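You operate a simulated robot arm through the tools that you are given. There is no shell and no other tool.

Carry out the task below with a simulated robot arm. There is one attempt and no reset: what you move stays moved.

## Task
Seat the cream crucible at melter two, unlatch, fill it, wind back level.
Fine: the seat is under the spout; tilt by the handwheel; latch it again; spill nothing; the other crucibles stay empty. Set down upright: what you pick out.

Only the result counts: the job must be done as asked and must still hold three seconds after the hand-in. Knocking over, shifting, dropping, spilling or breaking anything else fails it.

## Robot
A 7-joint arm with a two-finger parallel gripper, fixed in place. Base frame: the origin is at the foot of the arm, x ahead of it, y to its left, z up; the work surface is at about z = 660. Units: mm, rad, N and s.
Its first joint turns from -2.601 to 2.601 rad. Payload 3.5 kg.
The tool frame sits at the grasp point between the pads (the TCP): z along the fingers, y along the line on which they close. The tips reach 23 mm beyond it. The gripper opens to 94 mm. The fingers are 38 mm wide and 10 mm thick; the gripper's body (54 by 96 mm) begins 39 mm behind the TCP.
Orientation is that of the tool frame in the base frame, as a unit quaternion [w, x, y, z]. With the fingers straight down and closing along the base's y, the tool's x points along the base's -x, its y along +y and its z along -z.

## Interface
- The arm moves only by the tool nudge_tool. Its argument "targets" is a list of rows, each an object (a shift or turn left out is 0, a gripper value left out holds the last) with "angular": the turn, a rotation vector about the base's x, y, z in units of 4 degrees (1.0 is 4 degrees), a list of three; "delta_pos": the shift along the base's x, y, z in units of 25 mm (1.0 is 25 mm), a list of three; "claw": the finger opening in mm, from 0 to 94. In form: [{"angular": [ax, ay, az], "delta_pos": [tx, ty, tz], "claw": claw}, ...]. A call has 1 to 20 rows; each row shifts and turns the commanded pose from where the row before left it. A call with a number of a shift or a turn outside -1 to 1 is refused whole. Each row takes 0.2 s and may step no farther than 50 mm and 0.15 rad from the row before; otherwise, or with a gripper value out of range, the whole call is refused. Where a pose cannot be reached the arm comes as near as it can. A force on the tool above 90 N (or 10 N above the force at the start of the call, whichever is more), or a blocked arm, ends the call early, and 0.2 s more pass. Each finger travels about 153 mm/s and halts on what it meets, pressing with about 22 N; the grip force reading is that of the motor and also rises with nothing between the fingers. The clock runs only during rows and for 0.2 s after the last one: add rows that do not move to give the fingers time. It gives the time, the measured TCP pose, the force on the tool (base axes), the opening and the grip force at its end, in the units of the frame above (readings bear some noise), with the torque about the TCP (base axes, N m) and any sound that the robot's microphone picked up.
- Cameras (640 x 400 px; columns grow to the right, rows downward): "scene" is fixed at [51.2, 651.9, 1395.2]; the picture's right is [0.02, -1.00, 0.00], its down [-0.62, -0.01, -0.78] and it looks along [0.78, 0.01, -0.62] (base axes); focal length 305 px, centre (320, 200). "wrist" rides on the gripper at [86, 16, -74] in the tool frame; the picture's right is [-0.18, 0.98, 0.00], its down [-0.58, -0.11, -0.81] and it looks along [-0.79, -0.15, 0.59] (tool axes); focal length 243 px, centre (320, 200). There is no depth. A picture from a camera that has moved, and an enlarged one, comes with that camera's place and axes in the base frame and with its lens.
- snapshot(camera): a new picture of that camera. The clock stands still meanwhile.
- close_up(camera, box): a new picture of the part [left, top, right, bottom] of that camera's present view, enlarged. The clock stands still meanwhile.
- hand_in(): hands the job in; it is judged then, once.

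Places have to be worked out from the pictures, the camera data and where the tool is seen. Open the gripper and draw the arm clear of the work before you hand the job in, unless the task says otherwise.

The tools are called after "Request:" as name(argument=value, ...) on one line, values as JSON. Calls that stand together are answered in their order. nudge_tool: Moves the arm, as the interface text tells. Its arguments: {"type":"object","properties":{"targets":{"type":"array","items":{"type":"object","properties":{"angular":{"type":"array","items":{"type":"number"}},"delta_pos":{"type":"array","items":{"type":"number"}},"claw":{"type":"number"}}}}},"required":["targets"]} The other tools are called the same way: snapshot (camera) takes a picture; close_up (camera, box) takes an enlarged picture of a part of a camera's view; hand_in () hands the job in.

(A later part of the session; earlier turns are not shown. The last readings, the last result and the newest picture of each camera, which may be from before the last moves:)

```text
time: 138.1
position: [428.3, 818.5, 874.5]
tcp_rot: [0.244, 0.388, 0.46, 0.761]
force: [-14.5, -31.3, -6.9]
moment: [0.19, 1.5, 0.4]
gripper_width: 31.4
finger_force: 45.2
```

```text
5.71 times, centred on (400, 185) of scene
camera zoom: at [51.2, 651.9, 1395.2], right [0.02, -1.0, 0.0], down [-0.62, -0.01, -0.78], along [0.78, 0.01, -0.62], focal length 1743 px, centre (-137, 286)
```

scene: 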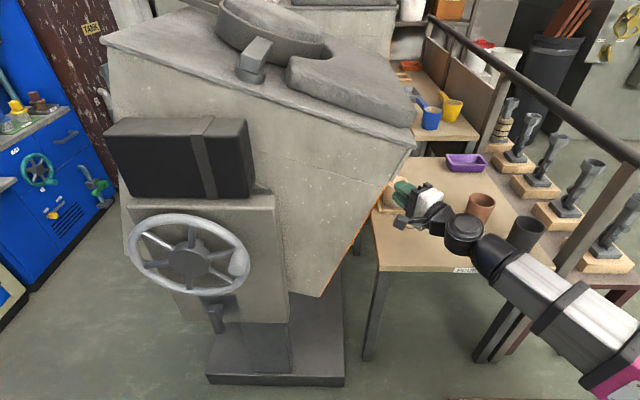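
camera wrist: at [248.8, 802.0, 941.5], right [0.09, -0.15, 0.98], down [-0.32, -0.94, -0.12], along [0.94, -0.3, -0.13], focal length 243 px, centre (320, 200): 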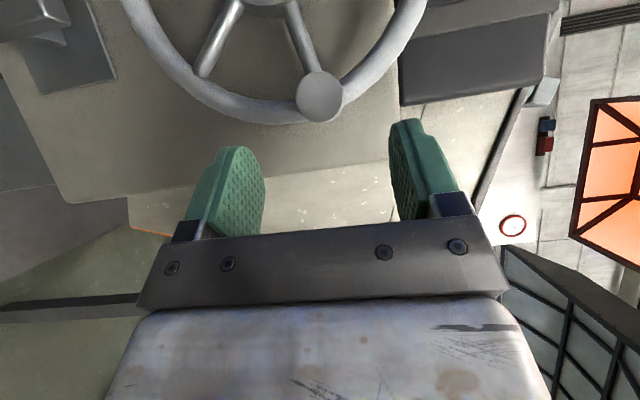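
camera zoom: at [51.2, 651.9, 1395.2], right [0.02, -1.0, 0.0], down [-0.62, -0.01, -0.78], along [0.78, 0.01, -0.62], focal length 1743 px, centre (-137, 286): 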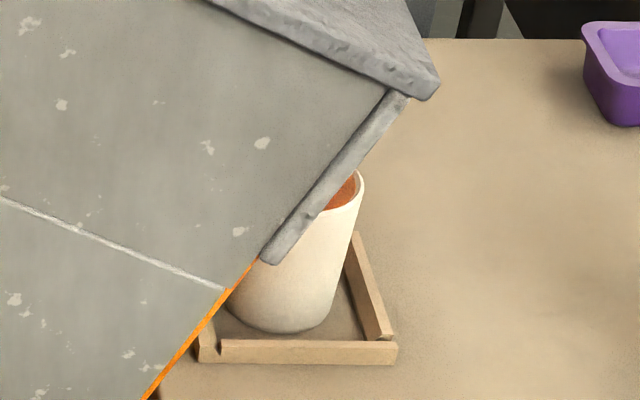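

The stream stopped by itself at the same tilt: the metal comes in finite portions per bit of tilt. So I advance in 2° wheel steps, letting each portion finish.

Request:
nudge_tool(targets=[{"delta_pos": [0, 0, -0.1493], "angular": [0.5, 0, 0]}, {}])

Request:
close_up(camera="scene", box=[370, 150, 430, 220])

Request:
close_up(camera="scene", box=[385, 170, 415, 200])

```text
time: 138.7
position: [429.8, 820.4, 872.5]
tcp_rot: [0.237, 0.392, 0.446, 0.769]
force: [-16.2, -28.4, -4.2]
moment: [0.19, 1.62, 0.43]
gripper_width: 31.2
finger_force: 45.0
```

```text
5.71 times, centred on (400, 185) of scene
camera zoom: at [51.2, 651.9, 1395.2], right [0.02, -1.0, 0.0], down [-0.62, -0.01, -0.78], along [0.78, 0.01, -0.62], focal length 1743 px, centre (-137, 286)
```

zoom: 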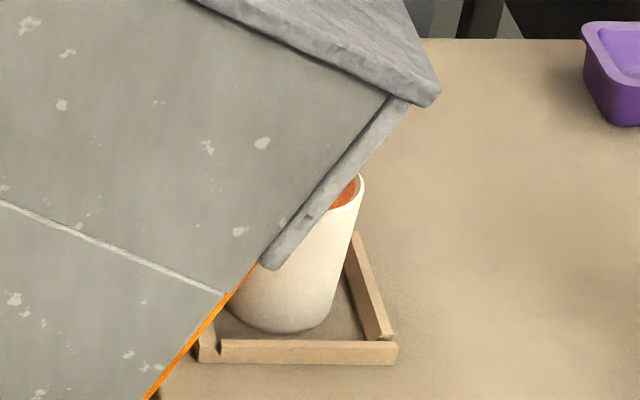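

```text
13.33 times, centred on (400, 185) of scene
camera zoom: at [51.2, 651.9, 1395.2], right [0.02, -1.0, 0.0], down [-0.62, -0.01, -0.78], along [0.78, 0.01, -0.62], focal length 4068 px, centre (-747, 400)
```

zoom: 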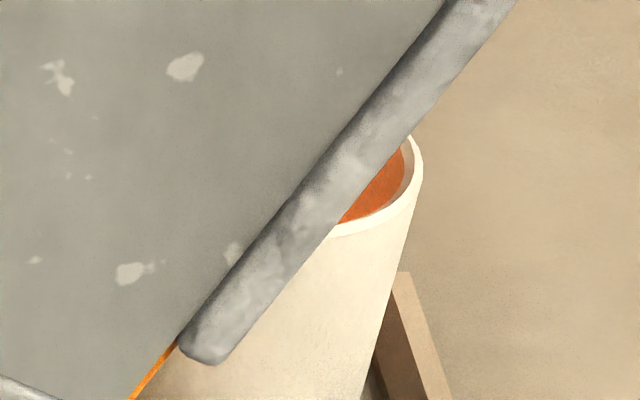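

The glow is getting brighter. To judge the level I wind back to about 80°, where the mouth is open to view.

Request:
nudge_tool(targets=[{"delta_pos": [0, -0.086, 0.3006], "angular": [-1, 0, 0]}, {"delta_pos": [0, -0.065, 0.306], "angular": [-1, 0, 0]}, {"delta_pos": [0, -0.0435, 0.3096], "angular": [-1, 0, 0]}, {"delta_pos": [0, -0.022, 0.3118], "angular": [-1, 0, 0]}, {"delta_pos": [0, 0, 0.3127], "angular": [-1, 0, 0]}, {"delta_pos": [0, 0.022, 0.3118], "angular": [-1, 0, 0]}, {"delta_pos": [0, 0.0435, 0.3096], "angular": [-1, 0, 0]}, {}])

Request:
close_up(camera="scene", box=[385, 170, 415, 200])

Request:
close_up(camera="scene", box=[360, 150, 440, 220])

```text
time: 140.5
position: [430.0, 820.0, 926.5]
tcp_rot: [0.324, 0.322, 0.62, 0.638]
force: [-1.5, 26.6, -2.7]
moment: [0.22, 2.0, 0.18]
gripper_width: 31.0
finger_force: 45.7
```

```text
13.33 times, centred on (400, 185) of scene
camera zoom: at [51.2, 651.9, 1395.2], right [0.02, -1.0, 0.0], down [-0.62, -0.01, -0.78], along [0.78, 0.01, -0.62], focal length 4068 px, centre (-747, 400)
```

zoom: 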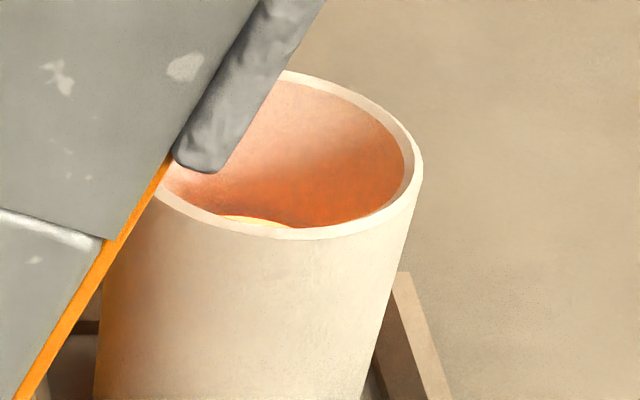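

```text
5.71 times, centred on (400, 185) of scene
camera zoom: at [51.2, 651.9, 1395.2], right [0.02, -1.0, 0.0], down [-0.62, -0.01, -0.78], along [0.78, 0.01, -0.62], focal length 1743 px, centre (-137, 286)
```

zoom: 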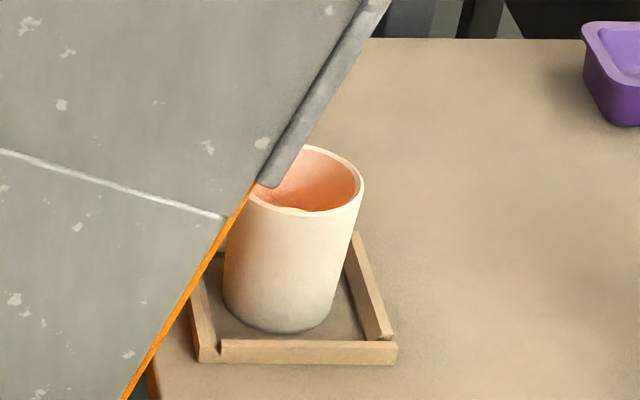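

The metal surface is now just visible (bright sliver at the near edge), about 45–50 mm below the rim: nearly half full. I wind forward again, a little beyond the last angle, to about 110°.

Request:
nudge_tool(targets=[{"delta_pos": [0, -0.0235, -0.3096], "angular": [1, 0, 0]}, {"delta_pos": [0, -0.022, -0.3118], "angular": [1, 0, 0]}, {"delta_pos": [0, 0, -0.3127], "angular": [1, 0, 0]}, {"delta_pos": [0, 0.022, -0.3118], "angular": [1, 0, 0]}, {"delta_pos": [0, 0.0435, -0.3096], "angular": [1, 0, 0]}, {"delta_pos": [0, 0.065, -0.306], "angular": [1, 0, 0]}, {"delta_pos": [0, 0.043, -0.1503], "angular": [0.5, 0, 0]}, {"delta_pos": [0, 0.043, -0.1503], "angular": [0.5, 0, 0]}, {}])

Request:
close_up(camera="scene", box=[370, 150, 430, 220])

Request:
close_up(camera="scene", box=[385, 170, 415, 200])

```text
time: 142.5
position: [429.5, 819.5, 872.0]
tcp_rot: [0.237, 0.391, 0.447, 0.769]
force: [-16.8, -13.0, -4.8]
moment: [0.13, 1.23, 0.69]
gripper_width: 31.4
finger_force: 44.7
```

```text
5.71 times, centred on (400, 185) of scene
camera zoom: at [51.2, 651.9, 1395.2], right [0.02, -1.0, 0.0], down [-0.62, -0.01, -0.78], along [0.78, 0.01, -0.62], focal length 1743 px, centre (-137, 286)
```

zoom: 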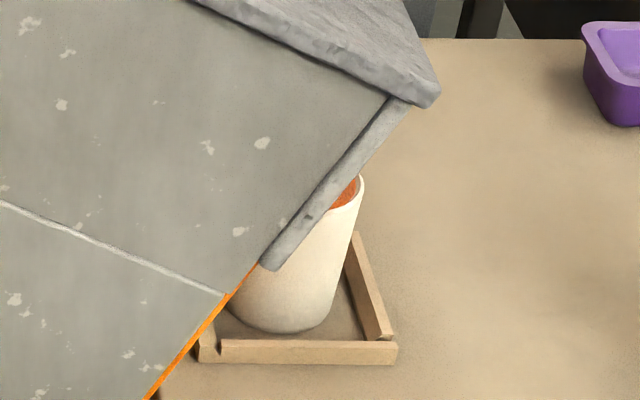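

```text
13.33 times, centred on (400, 185) of scene
camera zoom: at [51.2, 651.9, 1395.2], right [0.02, -1.0, 0.0], down [-0.62, -0.01, -0.78], along [0.78, 0.01, -0.62], focal length 4068 px, centre (-747, 400)
```

zoom: 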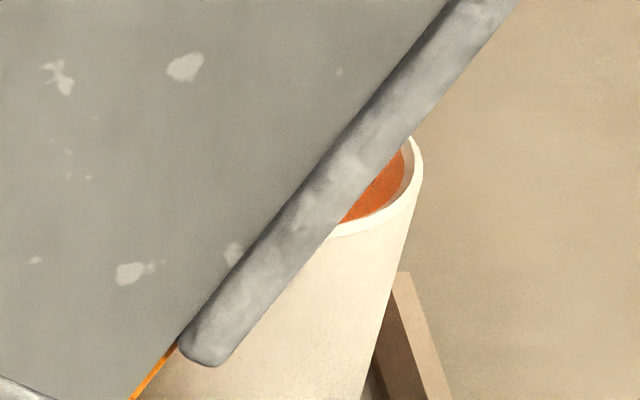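

Back at the previous tilt, nothing visible changing. I add 2° and wait.

Request:
nudge_tool(targets=[{"delta_pos": [0, 0.03, -0.1478], "angular": [0.5, 0, 0]}, {}])

Request:
close_up(camera="scene", box=[385, 170, 415, 200])

Request:
close_up(camera="scene", box=[360, 150, 440, 220])

```text
time: 143.1
position: [428.6, 820.2, 867.2]
tcp_rot: [0.23, 0.395, 0.433, 0.777]
force: [-13.7, -19.4, 0.6]
moment: [0.35, 1.52, 0.68]
gripper_width: 31.5
finger_force: 45.0
```

```text
13.33 times, centred on (400, 185) of scene
camera zoom: at [51.2, 651.9, 1395.2], right [0.02, -1.0, 0.0], down [-0.62, -0.01, -0.78], along [0.78, 0.01, -0.62], focal length 4068 px, centre (-747, 400)
```

zoom: 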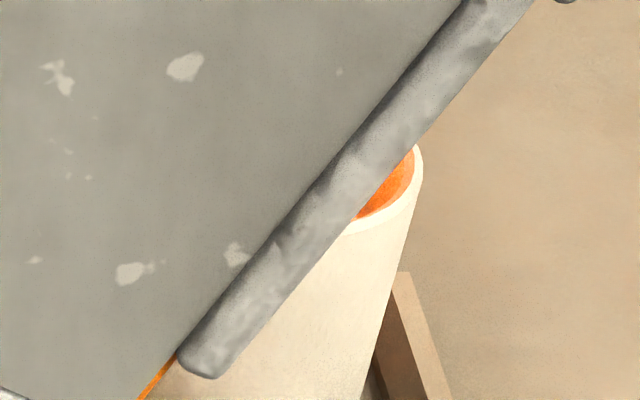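

```text
5.71 times, centred on (400, 185) of scene
camera zoom: at [51.2, 651.9, 1395.2], right [0.02, -1.0, 0.0], down [-0.62, -0.01, -0.78], along [0.78, 0.01, -0.62], focal length 1743 px, centre (-137, 286)
```

zoom: 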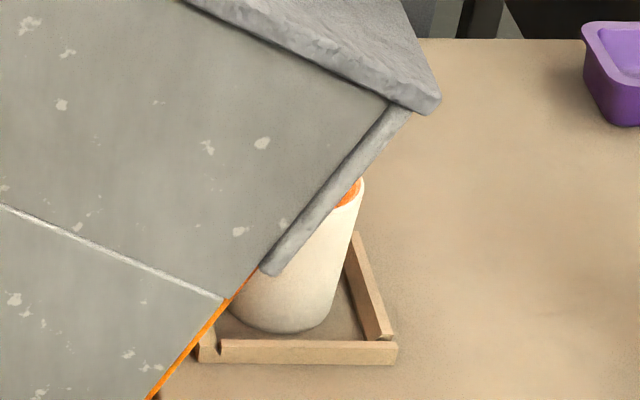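

Bright glow again: a portion is pouring. I wind back now to check the level before adding more.

Request:
nudge_tool(targets=[{"delta_pos": [0, -0.07, 0.35], "angular": [-1, 0, 0]}, {"delta_pos": [0, -0.07, 0.35], "angular": [-1, 0, 0]}, {"delta_pos": [0, -0.055, 0.31], "angular": [-1, 0, 0]}, {"delta_pos": [0, -0.03, 0.3118], "angular": [-1, 0, 0]}, {"delta_pos": [0, 0, 0.3127], "angular": [-1, 0, 0]}, {"delta_pos": [0, 0.022, 0.3118], "angular": [-1, 0, 0]}, {"delta_pos": [0, 0.0435, 0.3096], "angular": [-1, 0, 0]}, {"angular": [-0.5, 0, 0]}])

Request:
close_up(camera="scene", box=[385, 170, 415, 200])

Request:
close_up(camera="scene", box=[360, 150, 440, 220])

```text
time: 144.9
position: [429.4, 819.4, 925.0]
tcp_rot: [0.324, 0.322, 0.62, 0.638]
force: [3.6, 11.9, 5.6]
moment: [0.56, 1.7, 0.51]
gripper_width: 31.5
finger_force: 44.6
```

```text
13.33 times, centred on (400, 185) of scene
camera zoom: at [51.2, 651.9, 1395.2], right [0.02, -1.0, 0.0], down [-0.62, -0.01, -0.78], along [0.78, 0.01, -0.62], focal length 4068 px, centre (-747, 400)
```

zoom: 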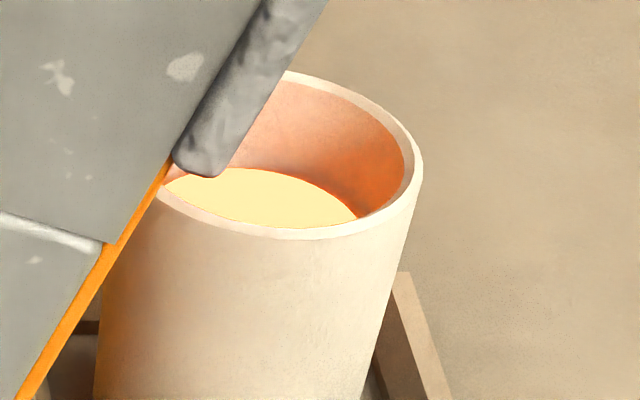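

```text
5.71 times, centred on (400, 185) of scene
camera zoom: at [51.2, 651.9, 1395.2], right [0.02, -1.0, 0.0], down [-0.62, -0.01, -0.78], along [0.78, 0.01, -0.62], focal length 1743 px, centre (-137, 286)
```

zoom: 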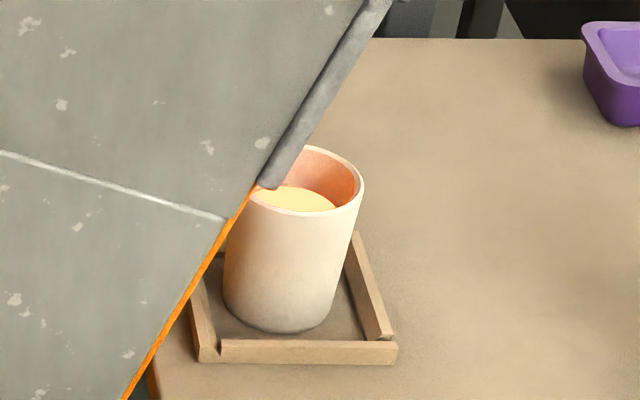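

Now the level is clear: a smooth surface about 31 mm below the rim, roughly two thirds full, and nothing spilled. I give one more short pulse: forward to the same 110°, a brief hold, and straight back.

Request:
nudge_tool(targets=[{"delta_pos": [0, -0.0235, -0.3096], "angular": [1, 0, 0]}, {"delta_pos": [0, -0.022, -0.3118], "angular": [1, 0, 0]}, {"delta_pos": [0, 0, -0.3127], "angular": [1, 0, 0]}, {"delta_pos": [0, 0.022, -0.3118], "angular": [1, 0, 0]}, {"delta_pos": [0, 0.0435, -0.3096], "angular": [1, 0, 0]}, {"delta_pos": [0, 0.065, -0.306], "angular": [1, 0, 0]}, {"delta_pos": [0, 0.043, -0.1503], "angular": [0.5, 0, 0]}, {"delta_pos": [0, 0.043, -0.1503], "angular": [0.5, 0, 0]}, {"delta_pos": [0, 0.03, -0.1478], "angular": [0.5, 0, 0]}, {}, {"delta_pos": [0, -0.08, 0.36], "angular": [-1, 0, 0]}, {"delta_pos": [0, -0.08, 0.36], "angular": [-1, 0, 0]}, {"delta_pos": [0, -0.055, 0.33], "angular": [-1, 0, 0]}, {"delta_pos": [0, -0.03, 0.32], "angular": [-1, 0, 0]}, {"delta_pos": [0, 0, 0.32], "angular": [-1, 0, 0]}, {"delta_pos": [0, 0.022, 0.3118], "angular": [-1, 0, 0]}, {"delta_pos": [0, 0.0435, 0.3096], "angular": [-1, 0, 0]}, {"angular": [-0.5, 0, 0]}])

Request:
close_up(camera="scene", box=[385, 170, 415, 200])

Request:
close_up(camera="scene", box=[360, 150, 440, 220])

```text
time: 148.7
position: [428.7, 819.8, 925.1]
tcp_rot: [0.324, 0.321, 0.62, 0.639]
force: [-0.3, 20.2, 2.8]
moment: [0.43, 1.68, 1.05]
gripper_width: 31.2
finger_force: 45.2
```

```text
13.33 times, centred on (400, 185) of scene
camera zoom: at [51.2, 651.9, 1395.2], right [0.02, -1.0, 0.0], down [-0.62, -0.01, -0.78], along [0.78, 0.01, -0.62], focal length 4068 px, centre (-747, 400)
```

zoom: 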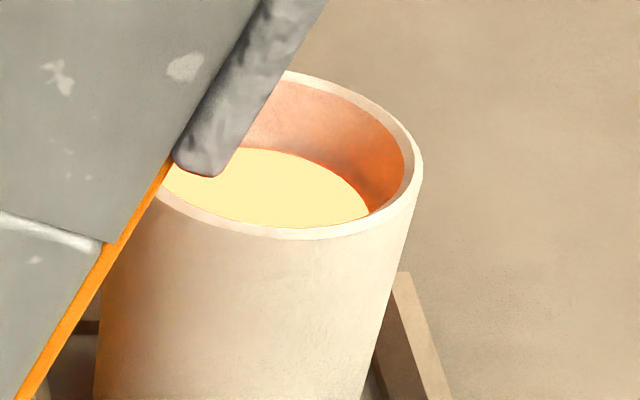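

```text
5.71 times, centred on (400, 185) of scene
camera zoom: at [51.2, 651.9, 1395.2], right [0.02, -1.0, 0.0], down [-0.62, -0.01, -0.78], along [0.78, 0.01, -0.62], focal length 1743 px, centre (-137, 286)
```

zoom: 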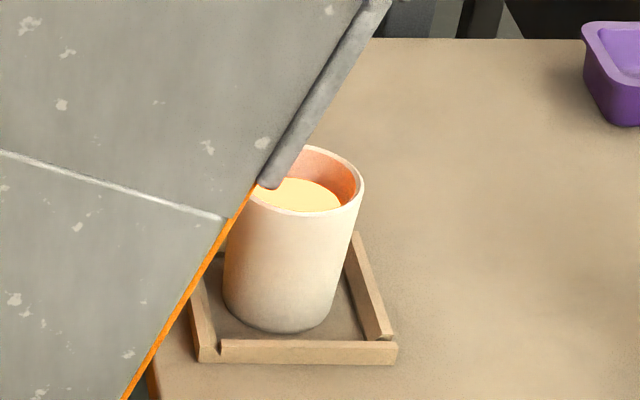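

The level rose by 7 mm, to about 24 mm below the rim, still clean. I repeat the pulse, going 1° further.

Request:
nudge_tool(targets=[{"delta_pos": [0, -0.0235, -0.3096], "angular": [1, 0, 0]}, {"delta_pos": [0, -0.022, -0.3118], "angular": [1, 0, 0]}, {"delta_pos": [0, 0, -0.3127], "angular": [1, 0, 0]}, {"delta_pos": [0, 0.022, -0.3118], "angular": [1, 0, 0]}, {"delta_pos": [0, 0.0435, -0.3096], "angular": [1, 0, 0]}, {"delta_pos": [0, 0.065, -0.306], "angular": [1, 0, 0]}, {"delta_pos": [0, 0.043, -0.1503], "angular": [0.5, 0, 0]}, {"delta_pos": [0, 0.043, -0.1503], "angular": [0.5, 0, 0]}, {"delta_pos": [0, 0.05, -0.2213], "angular": [0.75, 0, 0]}, {}, {"delta_pos": [0, -0.09, 0.4], "angular": [-1, 0, 0]}, {"delta_pos": [0, -0.09, 0.4], "angular": [-1, 0, 0]}, {"delta_pos": [0, -0.055, 0.33], "angular": [-1, 0, 0]}, {"delta_pos": [0, -0.03, 0.32], "angular": [-1, 0, 0]}, {"delta_pos": [0, 0, 0.32], "angular": [-1, 0, 0]}, {"delta_pos": [0, 0.022, 0.3118], "angular": [-1, 0, 0]}, {"delta_pos": [0, 0.0435, 0.3096], "angular": [-1, 0, 0]}, {"angular": [-0.75, 0, 0]}])

Request:
close_up(camera="scene", box=[385, 170, 415, 200])

Request:
close_up(camera="scene", box=[360, 150, 440, 220])

```text
time: 152.5
position: [429.4, 820.5, 925.5]
tcp_rot: [0.324, 0.32, 0.621, 0.639]
force: [3.4, 10.4, 3.8]
moment: [0.49, 1.79, 0.41]
gripper_width: 31.3
finger_force: 45.4
```

```text
13.33 times, centred on (400, 185) of scene
camera zoom: at [51.2, 651.9, 1395.2], right [0.02, -1.0, 0.0], down [-0.62, -0.01, -0.78], along [0.78, 0.01, -0.62], focal length 4068 px, centre (-747, 400)
```

zoom: 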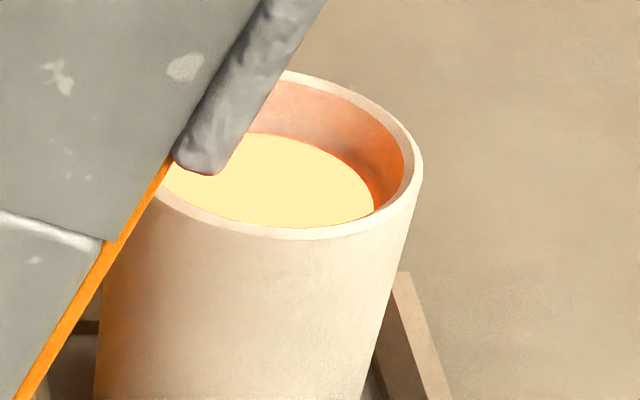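

```text
5.71 times, centred on (400, 185) of scene
camera zoom: at [51.2, 651.9, 1395.2], right [0.02, -1.0, 0.0], down [-0.62, -0.01, -0.78], along [0.78, 0.01, -0.62], focal length 1743 px, centre (-137, 286)
```

zoom: 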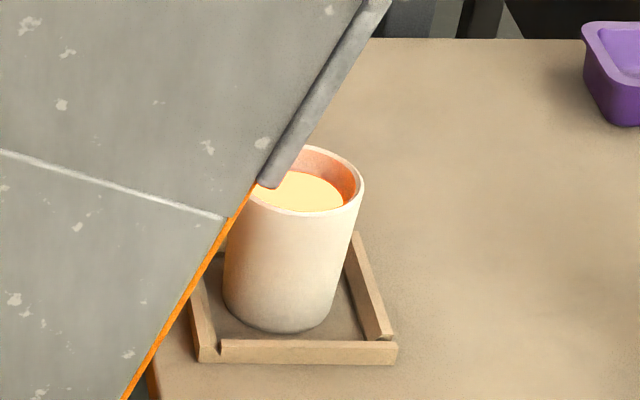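

About 18 mm below the rim now (roughly 80 %), still clean. One more pulse, a touch further.

Request:
nudge_tool(targets=[{"delta_pos": [0, -0.0235, -0.3096], "angular": [1, 0, 0]}, {"delta_pos": [0, -0.022, -0.3118], "angular": [1, 0, 0]}, {"delta_pos": [0, 0, -0.3127], "angular": [1, 0, 0]}, {"delta_pos": [0, 0.022, -0.3118], "angular": [1, 0, 0]}, {"delta_pos": [0, 0.0435, -0.3096], "angular": [1, 0, 0]}, {"delta_pos": [0, 0.065, -0.306], "angular": [1, 0, 0]}, {"delta_pos": [0, 0.043, -0.1503], "angular": [0.5, 0, 0]}, {"delta_pos": [0, 0.043, -0.1503], "angular": [0.5, 0, 0]}, {"delta_pos": [0, 0.06, -0.2813], "angular": [0.9, 0, 0]}, {}, {"delta_pos": [0, -0.09, 0.43], "angular": [-1, 0, 0]}, {"delta_pos": [0, -0.09, 0.43], "angular": [-1, 0, 0]}, {"delta_pos": [0, -0.065, 0.33], "angular": [-1, 0, 0]}, {"delta_pos": [0, -0.03, 0.32], "angular": [-1, 0, 0]}, {"delta_pos": [0, 0, 0.32], "angular": [-1, 0, 0]}, {"delta_pos": [0, 0.022, 0.3118], "angular": [-1, 0, 0]}, {"delta_pos": [0, 0.0435, 0.3096], "angular": [-1, 0, 0]}, {"angular": [-0.9, 0, 0]}])

Request:
close_up(camera="scene", box=[385, 170, 415, 200])

Request:
close_up(camera="scene", box=[360, 150, 440, 220])

```text
time: 156.3
position: [429.5, 821.2, 923.5]
tcp_rot: [0.324, 0.321, 0.62, 0.639]
force: [1.9, 20.2, 0.4]
moment: [0.36, 1.8, 0.36]
gripper_width: 31.2
finger_force: 45.1
```

```text
13.33 times, centred on (400, 185) of scene
camera zoom: at [51.2, 651.9, 1395.2], right [0.02, -1.0, 0.0], down [-0.62, -0.01, -0.78], along [0.78, 0.01, -0.62], focal length 4068 px, centre (-747, 400)
```

zoom: 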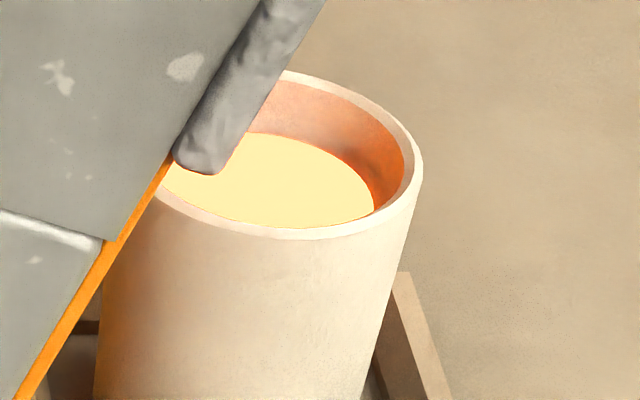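

```text
5.71 times, centred on (400, 185) of scene
camera zoom: at [51.2, 651.9, 1395.2], right [0.02, -1.0, 0.0], down [-0.62, -0.01, -0.78], along [0.78, 0.01, -0.62], focal length 1743 px, centre (-137, 286)
```

zoom: 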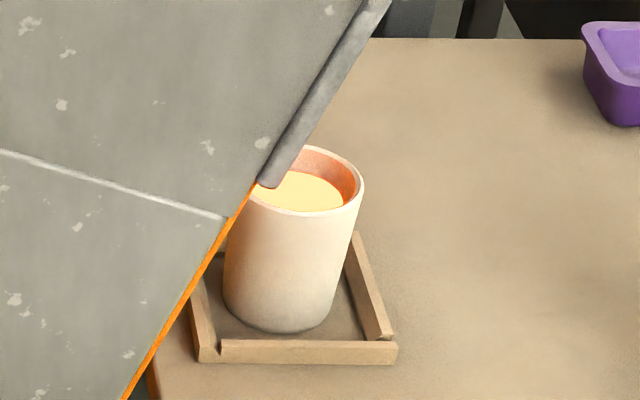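

The level didn't change this time. I check the whole scene for any metal that might have gone elsewhere before continuing.

Request:
snapshot(camera="scene")

Request:
close_up(camera="scene", box=[340, 130, 560, 300])

Request:
snapshot(camera="wrist")

```text
taken
```

scene: 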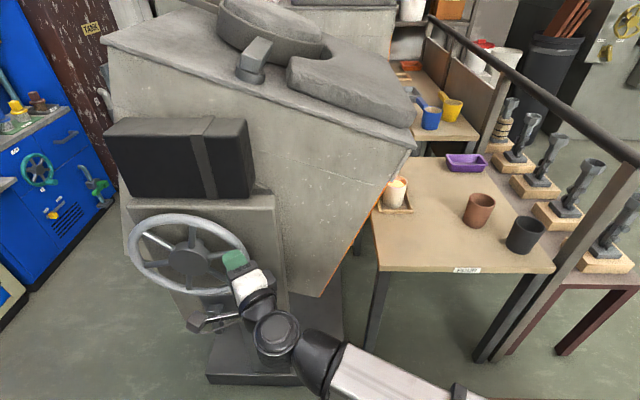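

```text
2.35 times, centred on (450, 215) of scene
camera zoom: at [51.2, 651.9, 1395.2], right [0.02, -1.0, 0.0], down [-0.62, -0.01, -0.78], along [0.78, 0.01, -0.62], focal length 718 px, centre (14, 165)
```

zoom: 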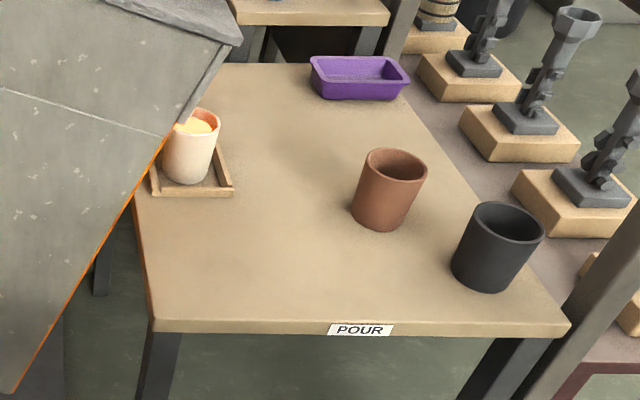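

```text
taken
camera wrist: at [318.1, 847.1, 941.2], right [0.09, -0.17, 0.98], down [-0.31, -0.94, -0.13], along [0.95, -0.29, -0.14], focal length 243 px, centre (320, 200)
```

wrist: 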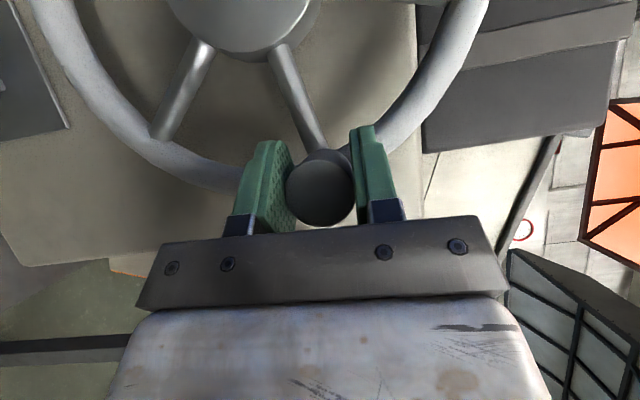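

No spill anywhere; that pulse simply didn't reach the next portion. One more pulse to about 113°, then I'll be at a good fill.

Request:
nudge_tool(targets=[{"delta_pos": [0, -0.0235, -0.2896], "angular": [1, 0, 0]}, {"delta_pos": [0, -0.022, -0.3118], "angular": [1, 0, 0]}, {"delta_pos": [0, 0, -0.3127], "angular": [1, 0, 0]}, {"delta_pos": [0, 0.022, -0.3118], "angular": [1, 0, 0]}, {"delta_pos": [0, 0.0435, -0.3096], "angular": [1, 0, 0]}, {"delta_pos": [0, 0.065, -0.306], "angular": [1, 0, 0]}, {"delta_pos": [0, 0.043, -0.1503], "angular": [0.5, 0, 0]}, {"delta_pos": [0, 0.043, -0.1503], "angular": [0.5, 0, 0]}, {"delta_pos": [0, 0.03, -0.1478], "angular": [0.5, 0, 0]}, {"delta_pos": [0, 0.06, -0.2], "angular": [0.7, 0, 0]}, {}])

Request:
close_up(camera="scene", box=[385, 170, 415, 200])

Request:
close_up(camera="scene", box=[360, 150, 440, 220])

```text
time: 158.7
position: [429.5, 823.7, 862.4]
tcp_rot: [0.221, 0.4, 0.414, 0.787]
force: [-7.7, -18.0, -1.5]
moment: [0.43, 1.11, 1.14]
gripper_width: 31.1
finger_force: 45.2
```

```text
13.33 times, centred on (400, 185) of scene
camera zoom: at [51.2, 651.9, 1395.2], right [0.02, -1.0, 0.0], down [-0.62, -0.01, -0.78], along [0.78, 0.01, -0.62], focal length 4068 px, centre (-747, 400)
```

zoom: 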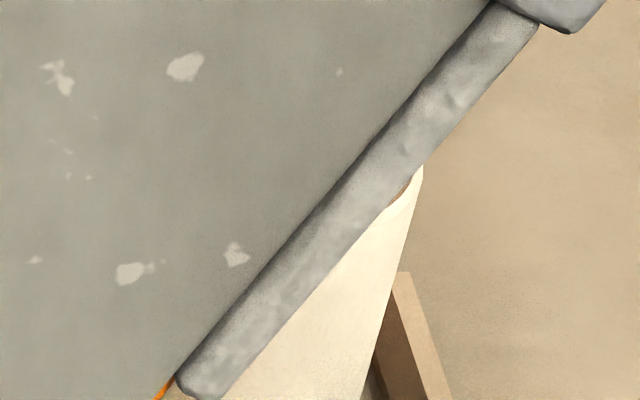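

```text
5.71 times, centred on (400, 185) of scene
camera zoom: at [51.2, 651.9, 1395.2], right [0.02, -1.0, 0.0], down [-0.62, -0.01, -0.78], along [0.78, 0.01, -0.62], focal length 1743 px, centre (-137, 286)
```

zoom: 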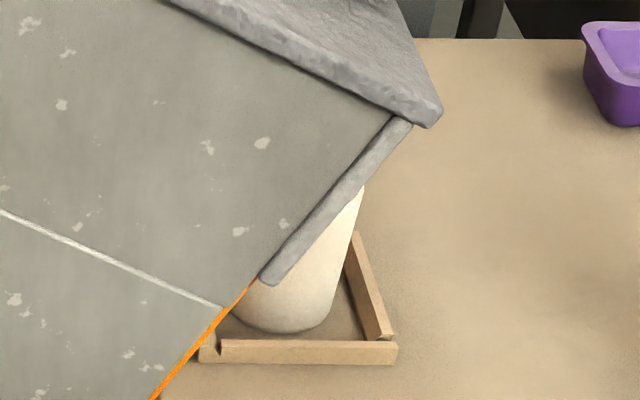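

Mouth hidden now, so I wind straight back and look.

Request:
nudge_tool(targets=[{"delta_pos": [0, -0.1, 0.43], "angular": [-1, 0, 0]}, {"delta_pos": [0, -0.1, 0.43], "angular": [-1, 0, 0]}, {"delta_pos": [0, -0.075, 0.35], "angular": [-1, 0, 0]}, {"delta_pos": [0, -0.04, 0.33], "angular": [-1, 0, 0]}, {"delta_pos": [0, 0, 0.32], "angular": [-1, 0, 0]}, {"delta_pos": [0, 0.022, 0.3118], "angular": [-1, 0, 0]}, {"delta_pos": [0, 0.0435, 0.3096], "angular": [-1, 0, 0]}, {"angular": [-1, 0, 0]}])

Request:
close_up(camera="scene", box=[385, 170, 415, 200])

Request:
close_up(camera="scene", box=[360, 150, 440, 220])

```text
time: 160.5
position: [429.8, 822.1, 925.9]
tcp_rot: [0.322, 0.324, 0.616, 0.642]
force: [0.5, 15.8, -2.4]
moment: [0.11, 2.05, 0.72]
gripper_width: 31.1
finger_force: 45.1
```

```text
13.33 times, centred on (400, 185) of scene
camera zoom: at [51.2, 651.9, 1395.2], right [0.02, -1.0, 0.0], down [-0.62, -0.01, -0.78], along [0.78, 0.01, -0.62], focal length 4068 px, centre (-747, 400)
```

zoom: 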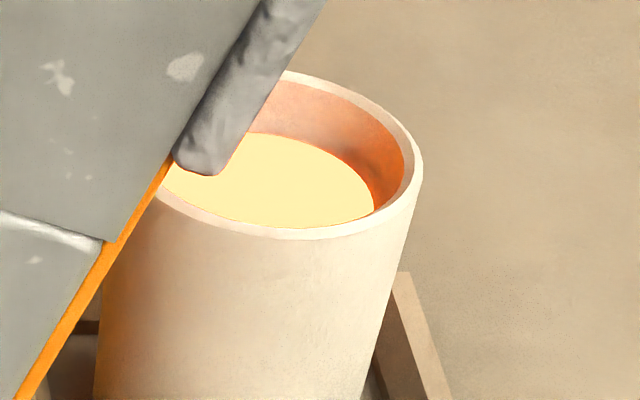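

```text
5.71 times, centred on (400, 185) of scene
camera zoom: at [51.2, 651.9, 1395.2], right [0.02, -1.0, 0.0], down [-0.62, -0.01, -0.78], along [0.78, 0.01, -0.62], focal length 1743 px, centre (-137, 286)
```

zoom: 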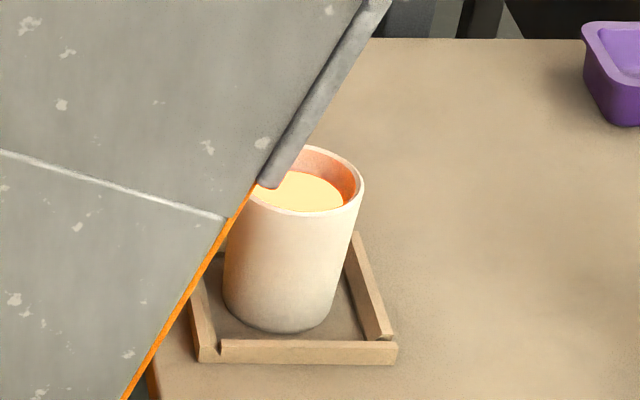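

The level is unchanged after two further pulses, so the charge has run out: the crucible stands at about 80 % with nothing spilled. Now I wind the furnace back toward level, keeping the gripper turning with the wheel.

Request:
nudge_tool(targets=[{"delta_pos": [0, 0.08, 0.306], "angular": [-1, 0, 0]}, {"delta_pos": [0, 0.086, 0.3006], "angular": [-1, 0, 0]}, {"delta_pos": [0, 0.1071, 0.2939], "angular": [-1, 0, 0]}, {"delta_pos": [0, 0.1272, 0.2858], "angular": [-1, 0, 0]}, {"delta_pos": [0, 0.1469, 0.276], "angular": [-1, 0, 0]}, {"delta_pos": [0, 0.1658, 0.2652], "angular": [-1, 0, 0]}, {"delta_pos": [0, 0.1837, 0.2531], "angular": [-1, 0, 0]}, {"delta_pos": [0, 0.2012, 0.2392], "angular": [-1, 0, 0]}, {}])

Request:
snapshot(camera="scene")

Request:
close_up(camera="scene", box=[360, 40, 460, 220])

```text
time: 162.5
position: [428.9, 848.8, 979.3]
tcp_rot: [0.399, 0.223, 0.769, 0.447]
force: [3.9, 25.4, -20.4]
moment: [0.24, 1.6, -0.92]
gripper_width: 31.2
finger_force: 44.3
```

```text
taken
```

scene: 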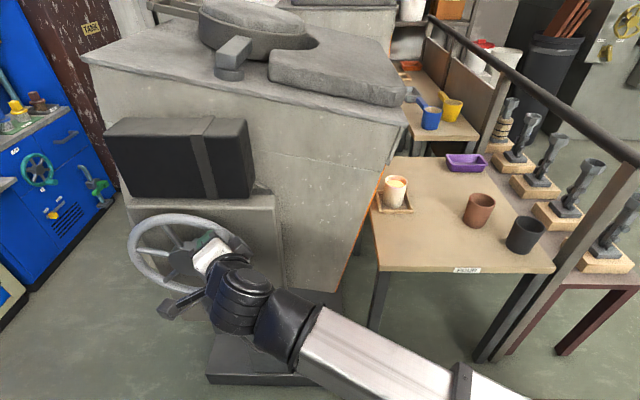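

```text
2.22 times, centred on (410, 130) of scene
camera zoom: at [51.2, 651.9, 1395.2], right [0.02, -1.0, 0.0], down [-0.62, -0.01, -0.78], along [0.78, 0.01, -0.62], focal length 678 px, centre (120, 356)
```

zoom: 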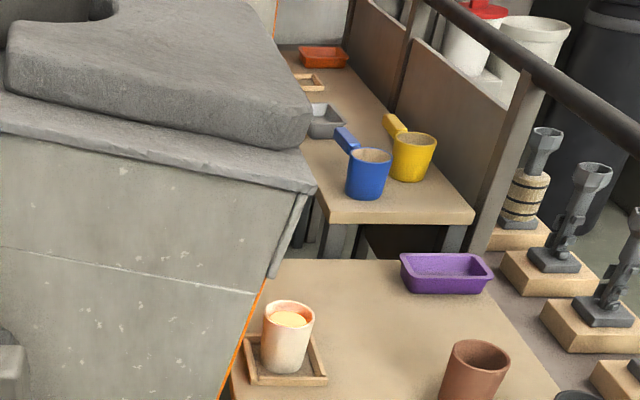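

The filled crucible is clearly in view and clean. I correct a small outward offset and continue winding back.

Request:
nudge_tool(targets=[{"delta_pos": [0, 0.27, 0.17], "angular": [-1, 0, 0]}, {"delta_pos": [0, 0.245, 0.2], "angular": [-1, 0, 0]}, {"delta_pos": [0, 0.2464, 0.1926], "angular": [-1, 0, 0]}, {"delta_pos": [0, 0.2594, 0.1747], "angular": [-1, 0, 0]}, {"delta_pos": [0, 0.2706, 0.1564], "angular": [-1, 0, 0]}, {"delta_pos": [0, 0.2813, 0.1371], "angular": [-1, 0, 0]}, {}])

Request:
snapshot(camera="scene")

Request:
snapshot(camera="wrist")

```text
time: 164.1
position: [429.9, 887.6, 1005.3]
tcp_rot: [0.436, 0.135, 0.845, 0.278]
force: [1.8, 5.9, -13.9]
moment: [-0.01, 0.45, -2.0]
gripper_width: 31.4
finger_force: 45.3
```

```text
taken
```

scene: 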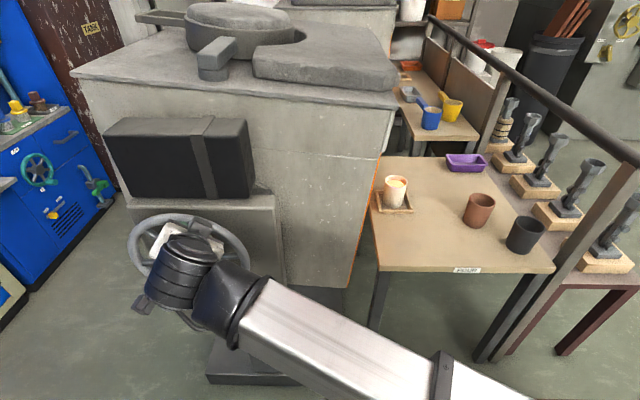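

```text
taken
camera wrist: at [318.1, 913.9, 992.8], right [0.09, 0.71, 0.7], down [-0.32, -0.64, 0.7], along [0.94, -0.28, 0.16], focal length 243 px, centre (320, 200)
```

wrist: 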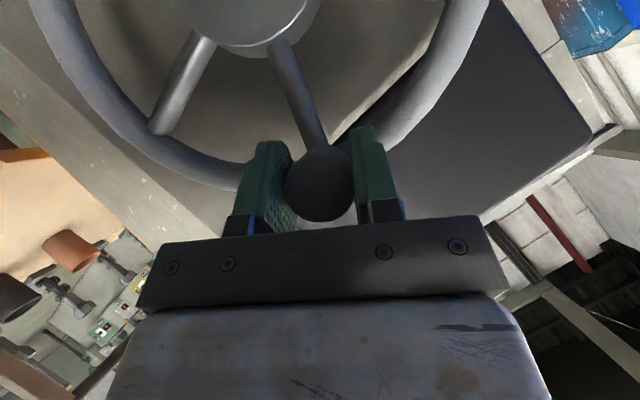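

At about 24° of wheel. I continue to about 8°, then slow for the level stop.

Request:
nudge_tool(targets=[{"delta_pos": [0, 0.2899, 0.08], "angular": [-1, 0, 0]}, {"delta_pos": [0, 0.2975, 0.085], "angular": [-1, 0, 0]}, {"delta_pos": [0, 0.3033, 0.07], "angular": [-1, 0, 0]}, {"delta_pos": [0, 0.3078, 0.05], "angular": [-1, 0, 0]}, {}])

Request:
snapshot(camera="scene")

```text
time: 165.3
position: [429.0, 917.6, 1013.3]
tcp_rot: [0.452, 0.071, 0.875, 0.157]
force: [-6.6, -0.2, -3.7]
moment: [-0.13, 0.05, -1.97]
gripper_width: 31.2
finger_force: 44.9
```

```text
taken
```

scene: 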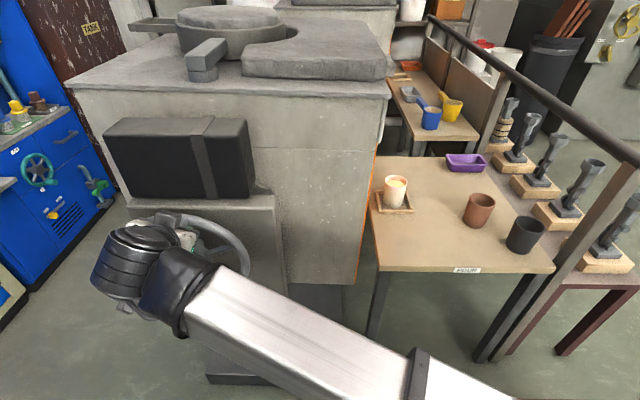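

At about 7.6°. I go on in 2° steps, watching for the level stop.

Request:
nudge_tool(targets=[{"delta_pos": [0, 0.155, 0.018], "angular": [-0.5, 0, 0]}, {"delta_pos": [0, 0.155, 0.012], "angular": [-0.5, 0, 0]}, {}])

Request:
nudge_tool(targets=[{"delta_pos": [0, 0.1, 0.005], "angular": [-0.3, 0, 0]}, {}])

Request:
close_up(camera="scene", box=[40, 0, 440, 250])

```text
time: 166.1
position: [429.9, 925.0, 1012.8]
tcp_rot: [0.453, 0.057, 0.881, 0.127]
force: [-4.2, 1.3, 0.2]
moment: [-0.03, 0.33, -1.81]
gripper_width: 31.3
finger_force: 44.8
```

```text
time: 166.7
position: [430.9, 927.3, 1013.8]
tcp_rot: [0.454, 0.052, 0.882, 0.117]
force: [-4.4, 0.0, 1.8]
moment: [-0.12, 0.69, -1.48]
gripper_width: 31.3
finger_force: 45.1
```

```text
1.60 times, centred on (240, 125) of scene
camera zoom: at [51.2, 651.9, 1395.2], right [0.02, -1.0, 0.0], down [-0.62, -0.01, -0.78], along [0.78, 0.01, -0.62], focal length 488 px, centre (448, 320)
```

zoom: 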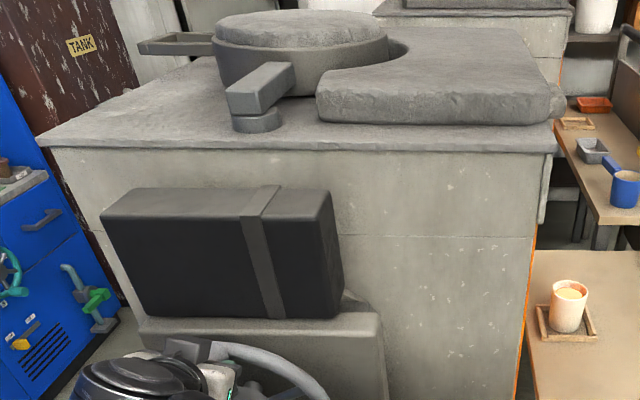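

The wheel is nearly home. I compare the furnace with the starting picture using the same crop as then.

Request:
close_up(camera="scene", box=[120, 0, 400, 100])

```text
2.29 times, centred on (260, 50) of scene
camera zoom: at [51.2, 651.9, 1395.2], right [0.02, -1.0, 0.0], down [-0.62, -0.01, -0.78], along [0.78, 0.01, -0.62], focal length 697 px, centre (457, 543)
```

zoom: 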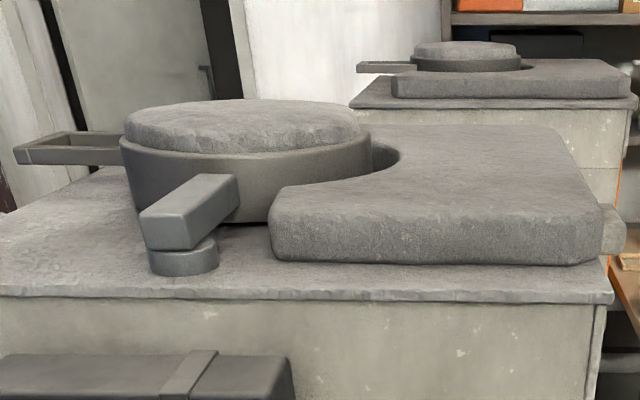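

Compared with the start it is still about 1 px (≈1–1.5° of wheel) short of level. I nudge on a little more to reach the stop.

Request:
nudge_tool(targets=[{"delta_pos": [0, 0.1, 0.002], "angular": [-0.3, 0, 0]}, {}])

Request:
nudge_tool(targets=[{"delta_pos": [0, 0.08, 0], "angular": [-0.2, 0, 0]}, {}])

Request:
close_up(camera="scene", box=[120, 0, 400, 100])

```text
time: 167.3
position: [430.3, 929.4, 1013.4]
tcp_rot: [0.455, 0.047, 0.883, 0.109]
force: [-3.7, 1.6, 7.9]
moment: [0.03, 1.04, -1.51]
gripper_width: 31.3
finger_force: 44.8
```

```text
time: 167.9
position: [429.6, 929.4, 1012.9]
tcp_rot: [0.455, 0.045, 0.884, 0.101]
force: [-1.8, -6.6, 5.6]
moment: [0.65, 0.35, -1.89]
gripper_width: 31.1
finger_force: 44.9
```

```text
2.29 times, centred on (260, 50) of scene
camera zoom: at [51.2, 651.9, 1395.2], right [0.02, -1.0, 0.0], down [-0.62, -0.01, -0.78], along [0.78, 0.01, -0.62], focal length 697 px, centre (457, 543)
```

zoom: 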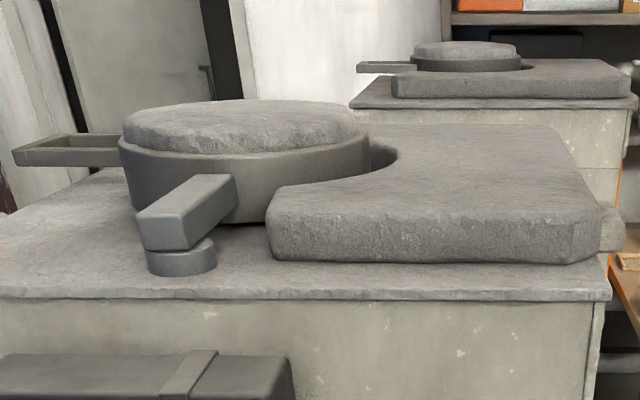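

It now matches the starting picture and the knob is at its stop (a slight push-back of about 7 N, no further travel): the furnace is level. I release the knob and back out, then start turning the gripper back for the latch.

Request:
nudge_tool(targets=[{"claw": 50, "delta_pos": [0, -0.06, 0]}, {"claw": 70}, {"delta_pos": [-0.8, 0, 0.1]}, {"delta_pos": [-1, 0, 0.1]}, {"delta_pos": [-1, 0, 0]}, {"angular": [1, 0, 0], "delta_pos": [-0.2, -0.1, -0.2]}, {"angular": [1, 0, 0], "delta_pos": [0, -0.1, -0.2]}, {"angular": [1, 0, 0], "delta_pos": [0, -0.1, -0.2]}, {"angular": [1, 0, 0], "delta_pos": [0, -0.1, -0.2]}, {"angular": [1, 0, 0], "delta_pos": [0, -0.1, -0.2]}, {"angular": [1, 0, 0], "delta_pos": [0, -0.1, -0.2]}, {"angular": [1, 0, 0], "delta_pos": [0, -0.1, -0.2]}, {"angular": [1, 0, 0], "delta_pos": [0, -0.1, -0.2]}, {"angular": [1, 0, 0], "delta_pos": [0, -0.1, -0.2]}, {"angular": [1, 0, 0], "delta_pos": [0, -0.1, -0.2]}, {"angular": [1, 0, 0], "delta_pos": [0, -0.1, -0.2]}, {"angular": [1, 0, 0], "delta_pos": [0, -0.1, -0.2]}, {"angular": [1, 0, 0], "delta_pos": [0, -0.1, -0.2]}, {"angular": [1, 0, 0], "delta_pos": [0, -0.1, -0.2]}])

Request:
snapshot(camera="scene")

Request:
snapshot(camera="wrist")

```text
time: 171.9
position: [353.9, 894.6, 948.0]
tcp_rot: [0.381, 0.252, 0.732, 0.506]
force: [-0.1, 0.6, -1.0]
moment: [0.01, 0.0, 0.02]
gripper_width: 70.0
finger_force: 0.1
```

```text
taken
```

scene: 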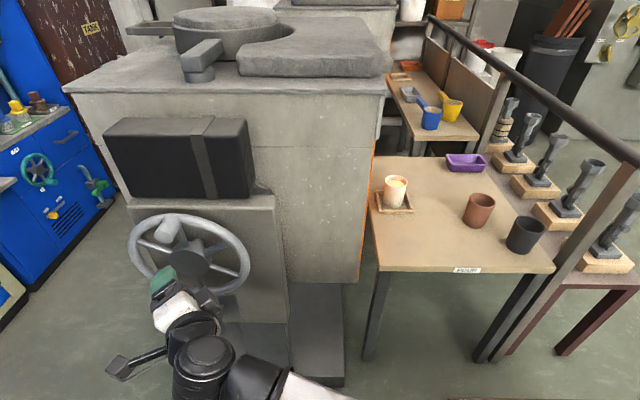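

```text
taken
camera wrist: at [242.9, 924.8, 952.4], right [0.09, 0.22, 0.97], down [-0.32, -0.92, 0.23], along [0.94, -0.33, -0.02], focal length 243 px, centre (320, 200)
```

wrist: 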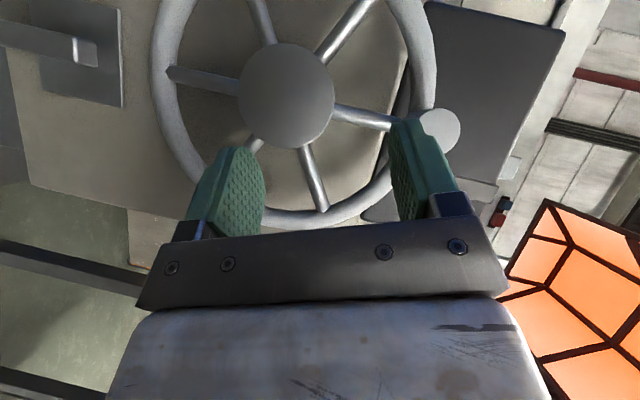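

The furnace, wheel and table look exactly as at the start, with the crucible filled. I now turn the gripper on around x while descending in front of the T-handle.

Request:
nudge_tool(targets=[{"angular": [1, 0, 0], "delta_pos": [-0.1, 0, -0.5]}, {"angular": [1, 0, 0], "delta_pos": [-0.1, 0, -0.5]}, {"angular": [1, 0, 0], "delta_pos": [-0.1, 0, -0.5]}, {"angular": [1, 0, 0], "delta_pos": [-0.1, 0, -0.5]}, {"angular": [1, 0, 0], "delta_pos": [0, 0, -0.5]}, {"angular": [1, 0, 0], "delta_pos": [0, 0, -0.5]}, {"angular": [1, 0, 0], "delta_pos": [0, 0, -0.5]}, {"angular": [1, 0, 0], "delta_pos": [0, 0, -0.5]}, {"angular": [1, 0, 0], "delta_pos": [0, 0, -0.5]}, {"angular": [1, 0, 0], "delta_pos": [0, 0, -0.5]}, {"angular": [1, 0, 0], "delta_pos": [0, 0, -0.5]}, {"angular": [1, 0, 0], "delta_pos": [0, 0, -0.5]}, {"angular": [1, 0, 0], "delta_pos": [0, 0.1, -0.5]}, {"angular": [1, 0, 0], "delta_pos": [0, 0.1, -0.5]}, {"angular": [1, 0, 0], "delta_pos": [0, 0.1, -0.5]}, {"angular": [1, 0, 0], "delta_pos": [0, 0.1, -0.5]}, {"angular": [1, 0, 0], "delta_pos": [0, 0.1, -0.5]}, {"angular": [1, 0, 0], "delta_pos": [0, 0.1, -0.5]}, {"angular": [1, 0, 0], "delta_pos": [0, 0.1, -0.5]}, {"angular": [1, 0, 0], "delta_pos": [0, 0.1, -0.5]}])

Request:
nudge_tool(targets=[{"angular": [1, 0, 0], "delta_pos": [0, 0.1, -0.4]}, {"angular": [1, 0, 0], "delta_pos": [0, 0.1, -0.4]}, {"angular": [1, 0, 0], "delta_pos": [0, 0.1, -0.3]}, {"angular": [1, 0, 0], "delta_pos": [0, 0.1, -0.3]}, {"angular": [1, 0, 0], "delta_pos": [0, 0.1, -0.2]}, {"angular": [1, 0, 0], "delta_pos": [0, 0.1, -0.2]}, {"angular": [1, 0, 0]}, {"angular": [1, 0, 0]}, {}])

Request:
snapshot(camera="wrist")

```text
time: 176.1
position: [343.5, 915.2, 697.2]
tcp_rot: [0.129, 0.438, 0.236, 0.858]
force: [0.3, -0.4, 0.2]
moment: [0.01, 0.0, 0.02]
gripper_width: 69.9
finger_force: 0.1
```

```text
time: 178.1
position: [343.7, 931.0, 653.6]
tcp_rot: [0.003, 0.457, -0.009, 0.889]
force: [0.0, 0.6, -1.0]
moment: [0.01, 0.0, -0.01]
gripper_width: 70.0
finger_force: 0.1
```

```text
taken
camera wrist: at [232.5, 914.9, 680.9], right [0.09, -0.98, -0.16], down [-0.31, 0.13, -0.94], along [0.94, 0.14, -0.3], focal length 243 px, centre (320, 200)
```

wrist: 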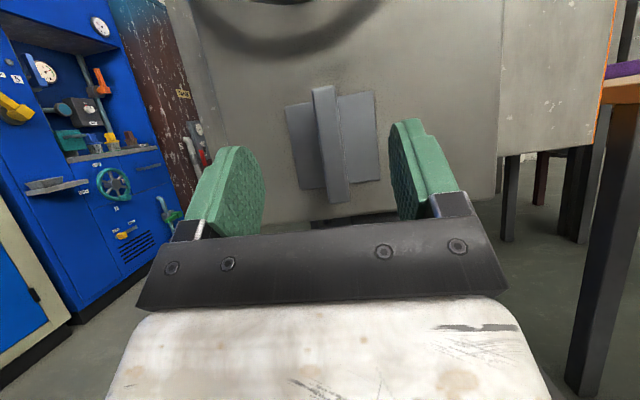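

The gripper faces the vertical T-bar, just as when I let go of it. I move straight in along +x so the fingers straddle it.

Request:
nudge_tool(targets=[{"delta_pos": [1, 0, -0.02]}, {"delta_pos": [1, 0, -0.02]}, {"delta_pos": [1, 0, 0]}, {"delta_pos": [0.9, 0, 0]}, {"delta_pos": [0.7, 0, 0]}, {}])

Request:
close_up(camera="scene", box=[150, 260, 290, 360])

Request:
snapshot(camera="wrist")

```text
time: 179.5
position: [459.1, 930.1, 652.9]
tcp_rot: [0.005, 0.457, -0.01, 0.89]
force: [-0.1, 0.7, -0.2]
moment: [0.02, -0.01, -0.01]
gripper_width: 69.9
finger_force: 0.1
```

```text
4.00 times, centred on (220, 310) of scene
camera zoom: at [51.2, 651.9, 1395.2], right [0.02, -1.0, 0.0], down [-0.62, -0.01, -0.78], along [0.78, 0.01, -0.62], focal length 1220 px, centre (720, -240)
```

zoom: 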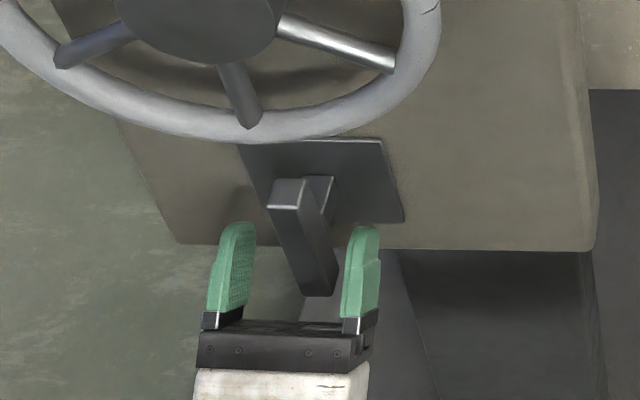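

```text
taken
camera wrist: at [349.2, 914.6, 680.6], right [0.09, -0.98, -0.16], down [-0.32, 0.13, -0.94], along [0.94, 0.14, -0.3], focal length 243 px, centre (320, 200)
```

wrist: 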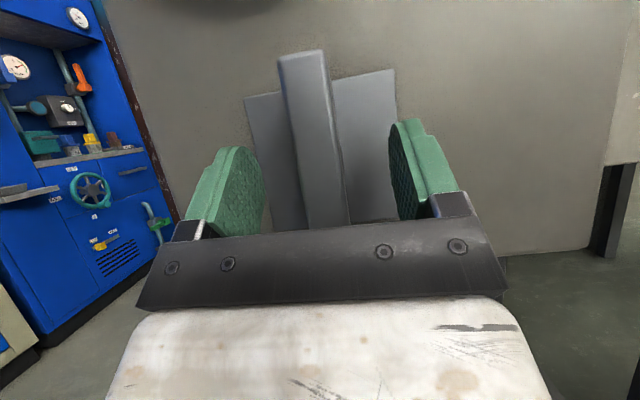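

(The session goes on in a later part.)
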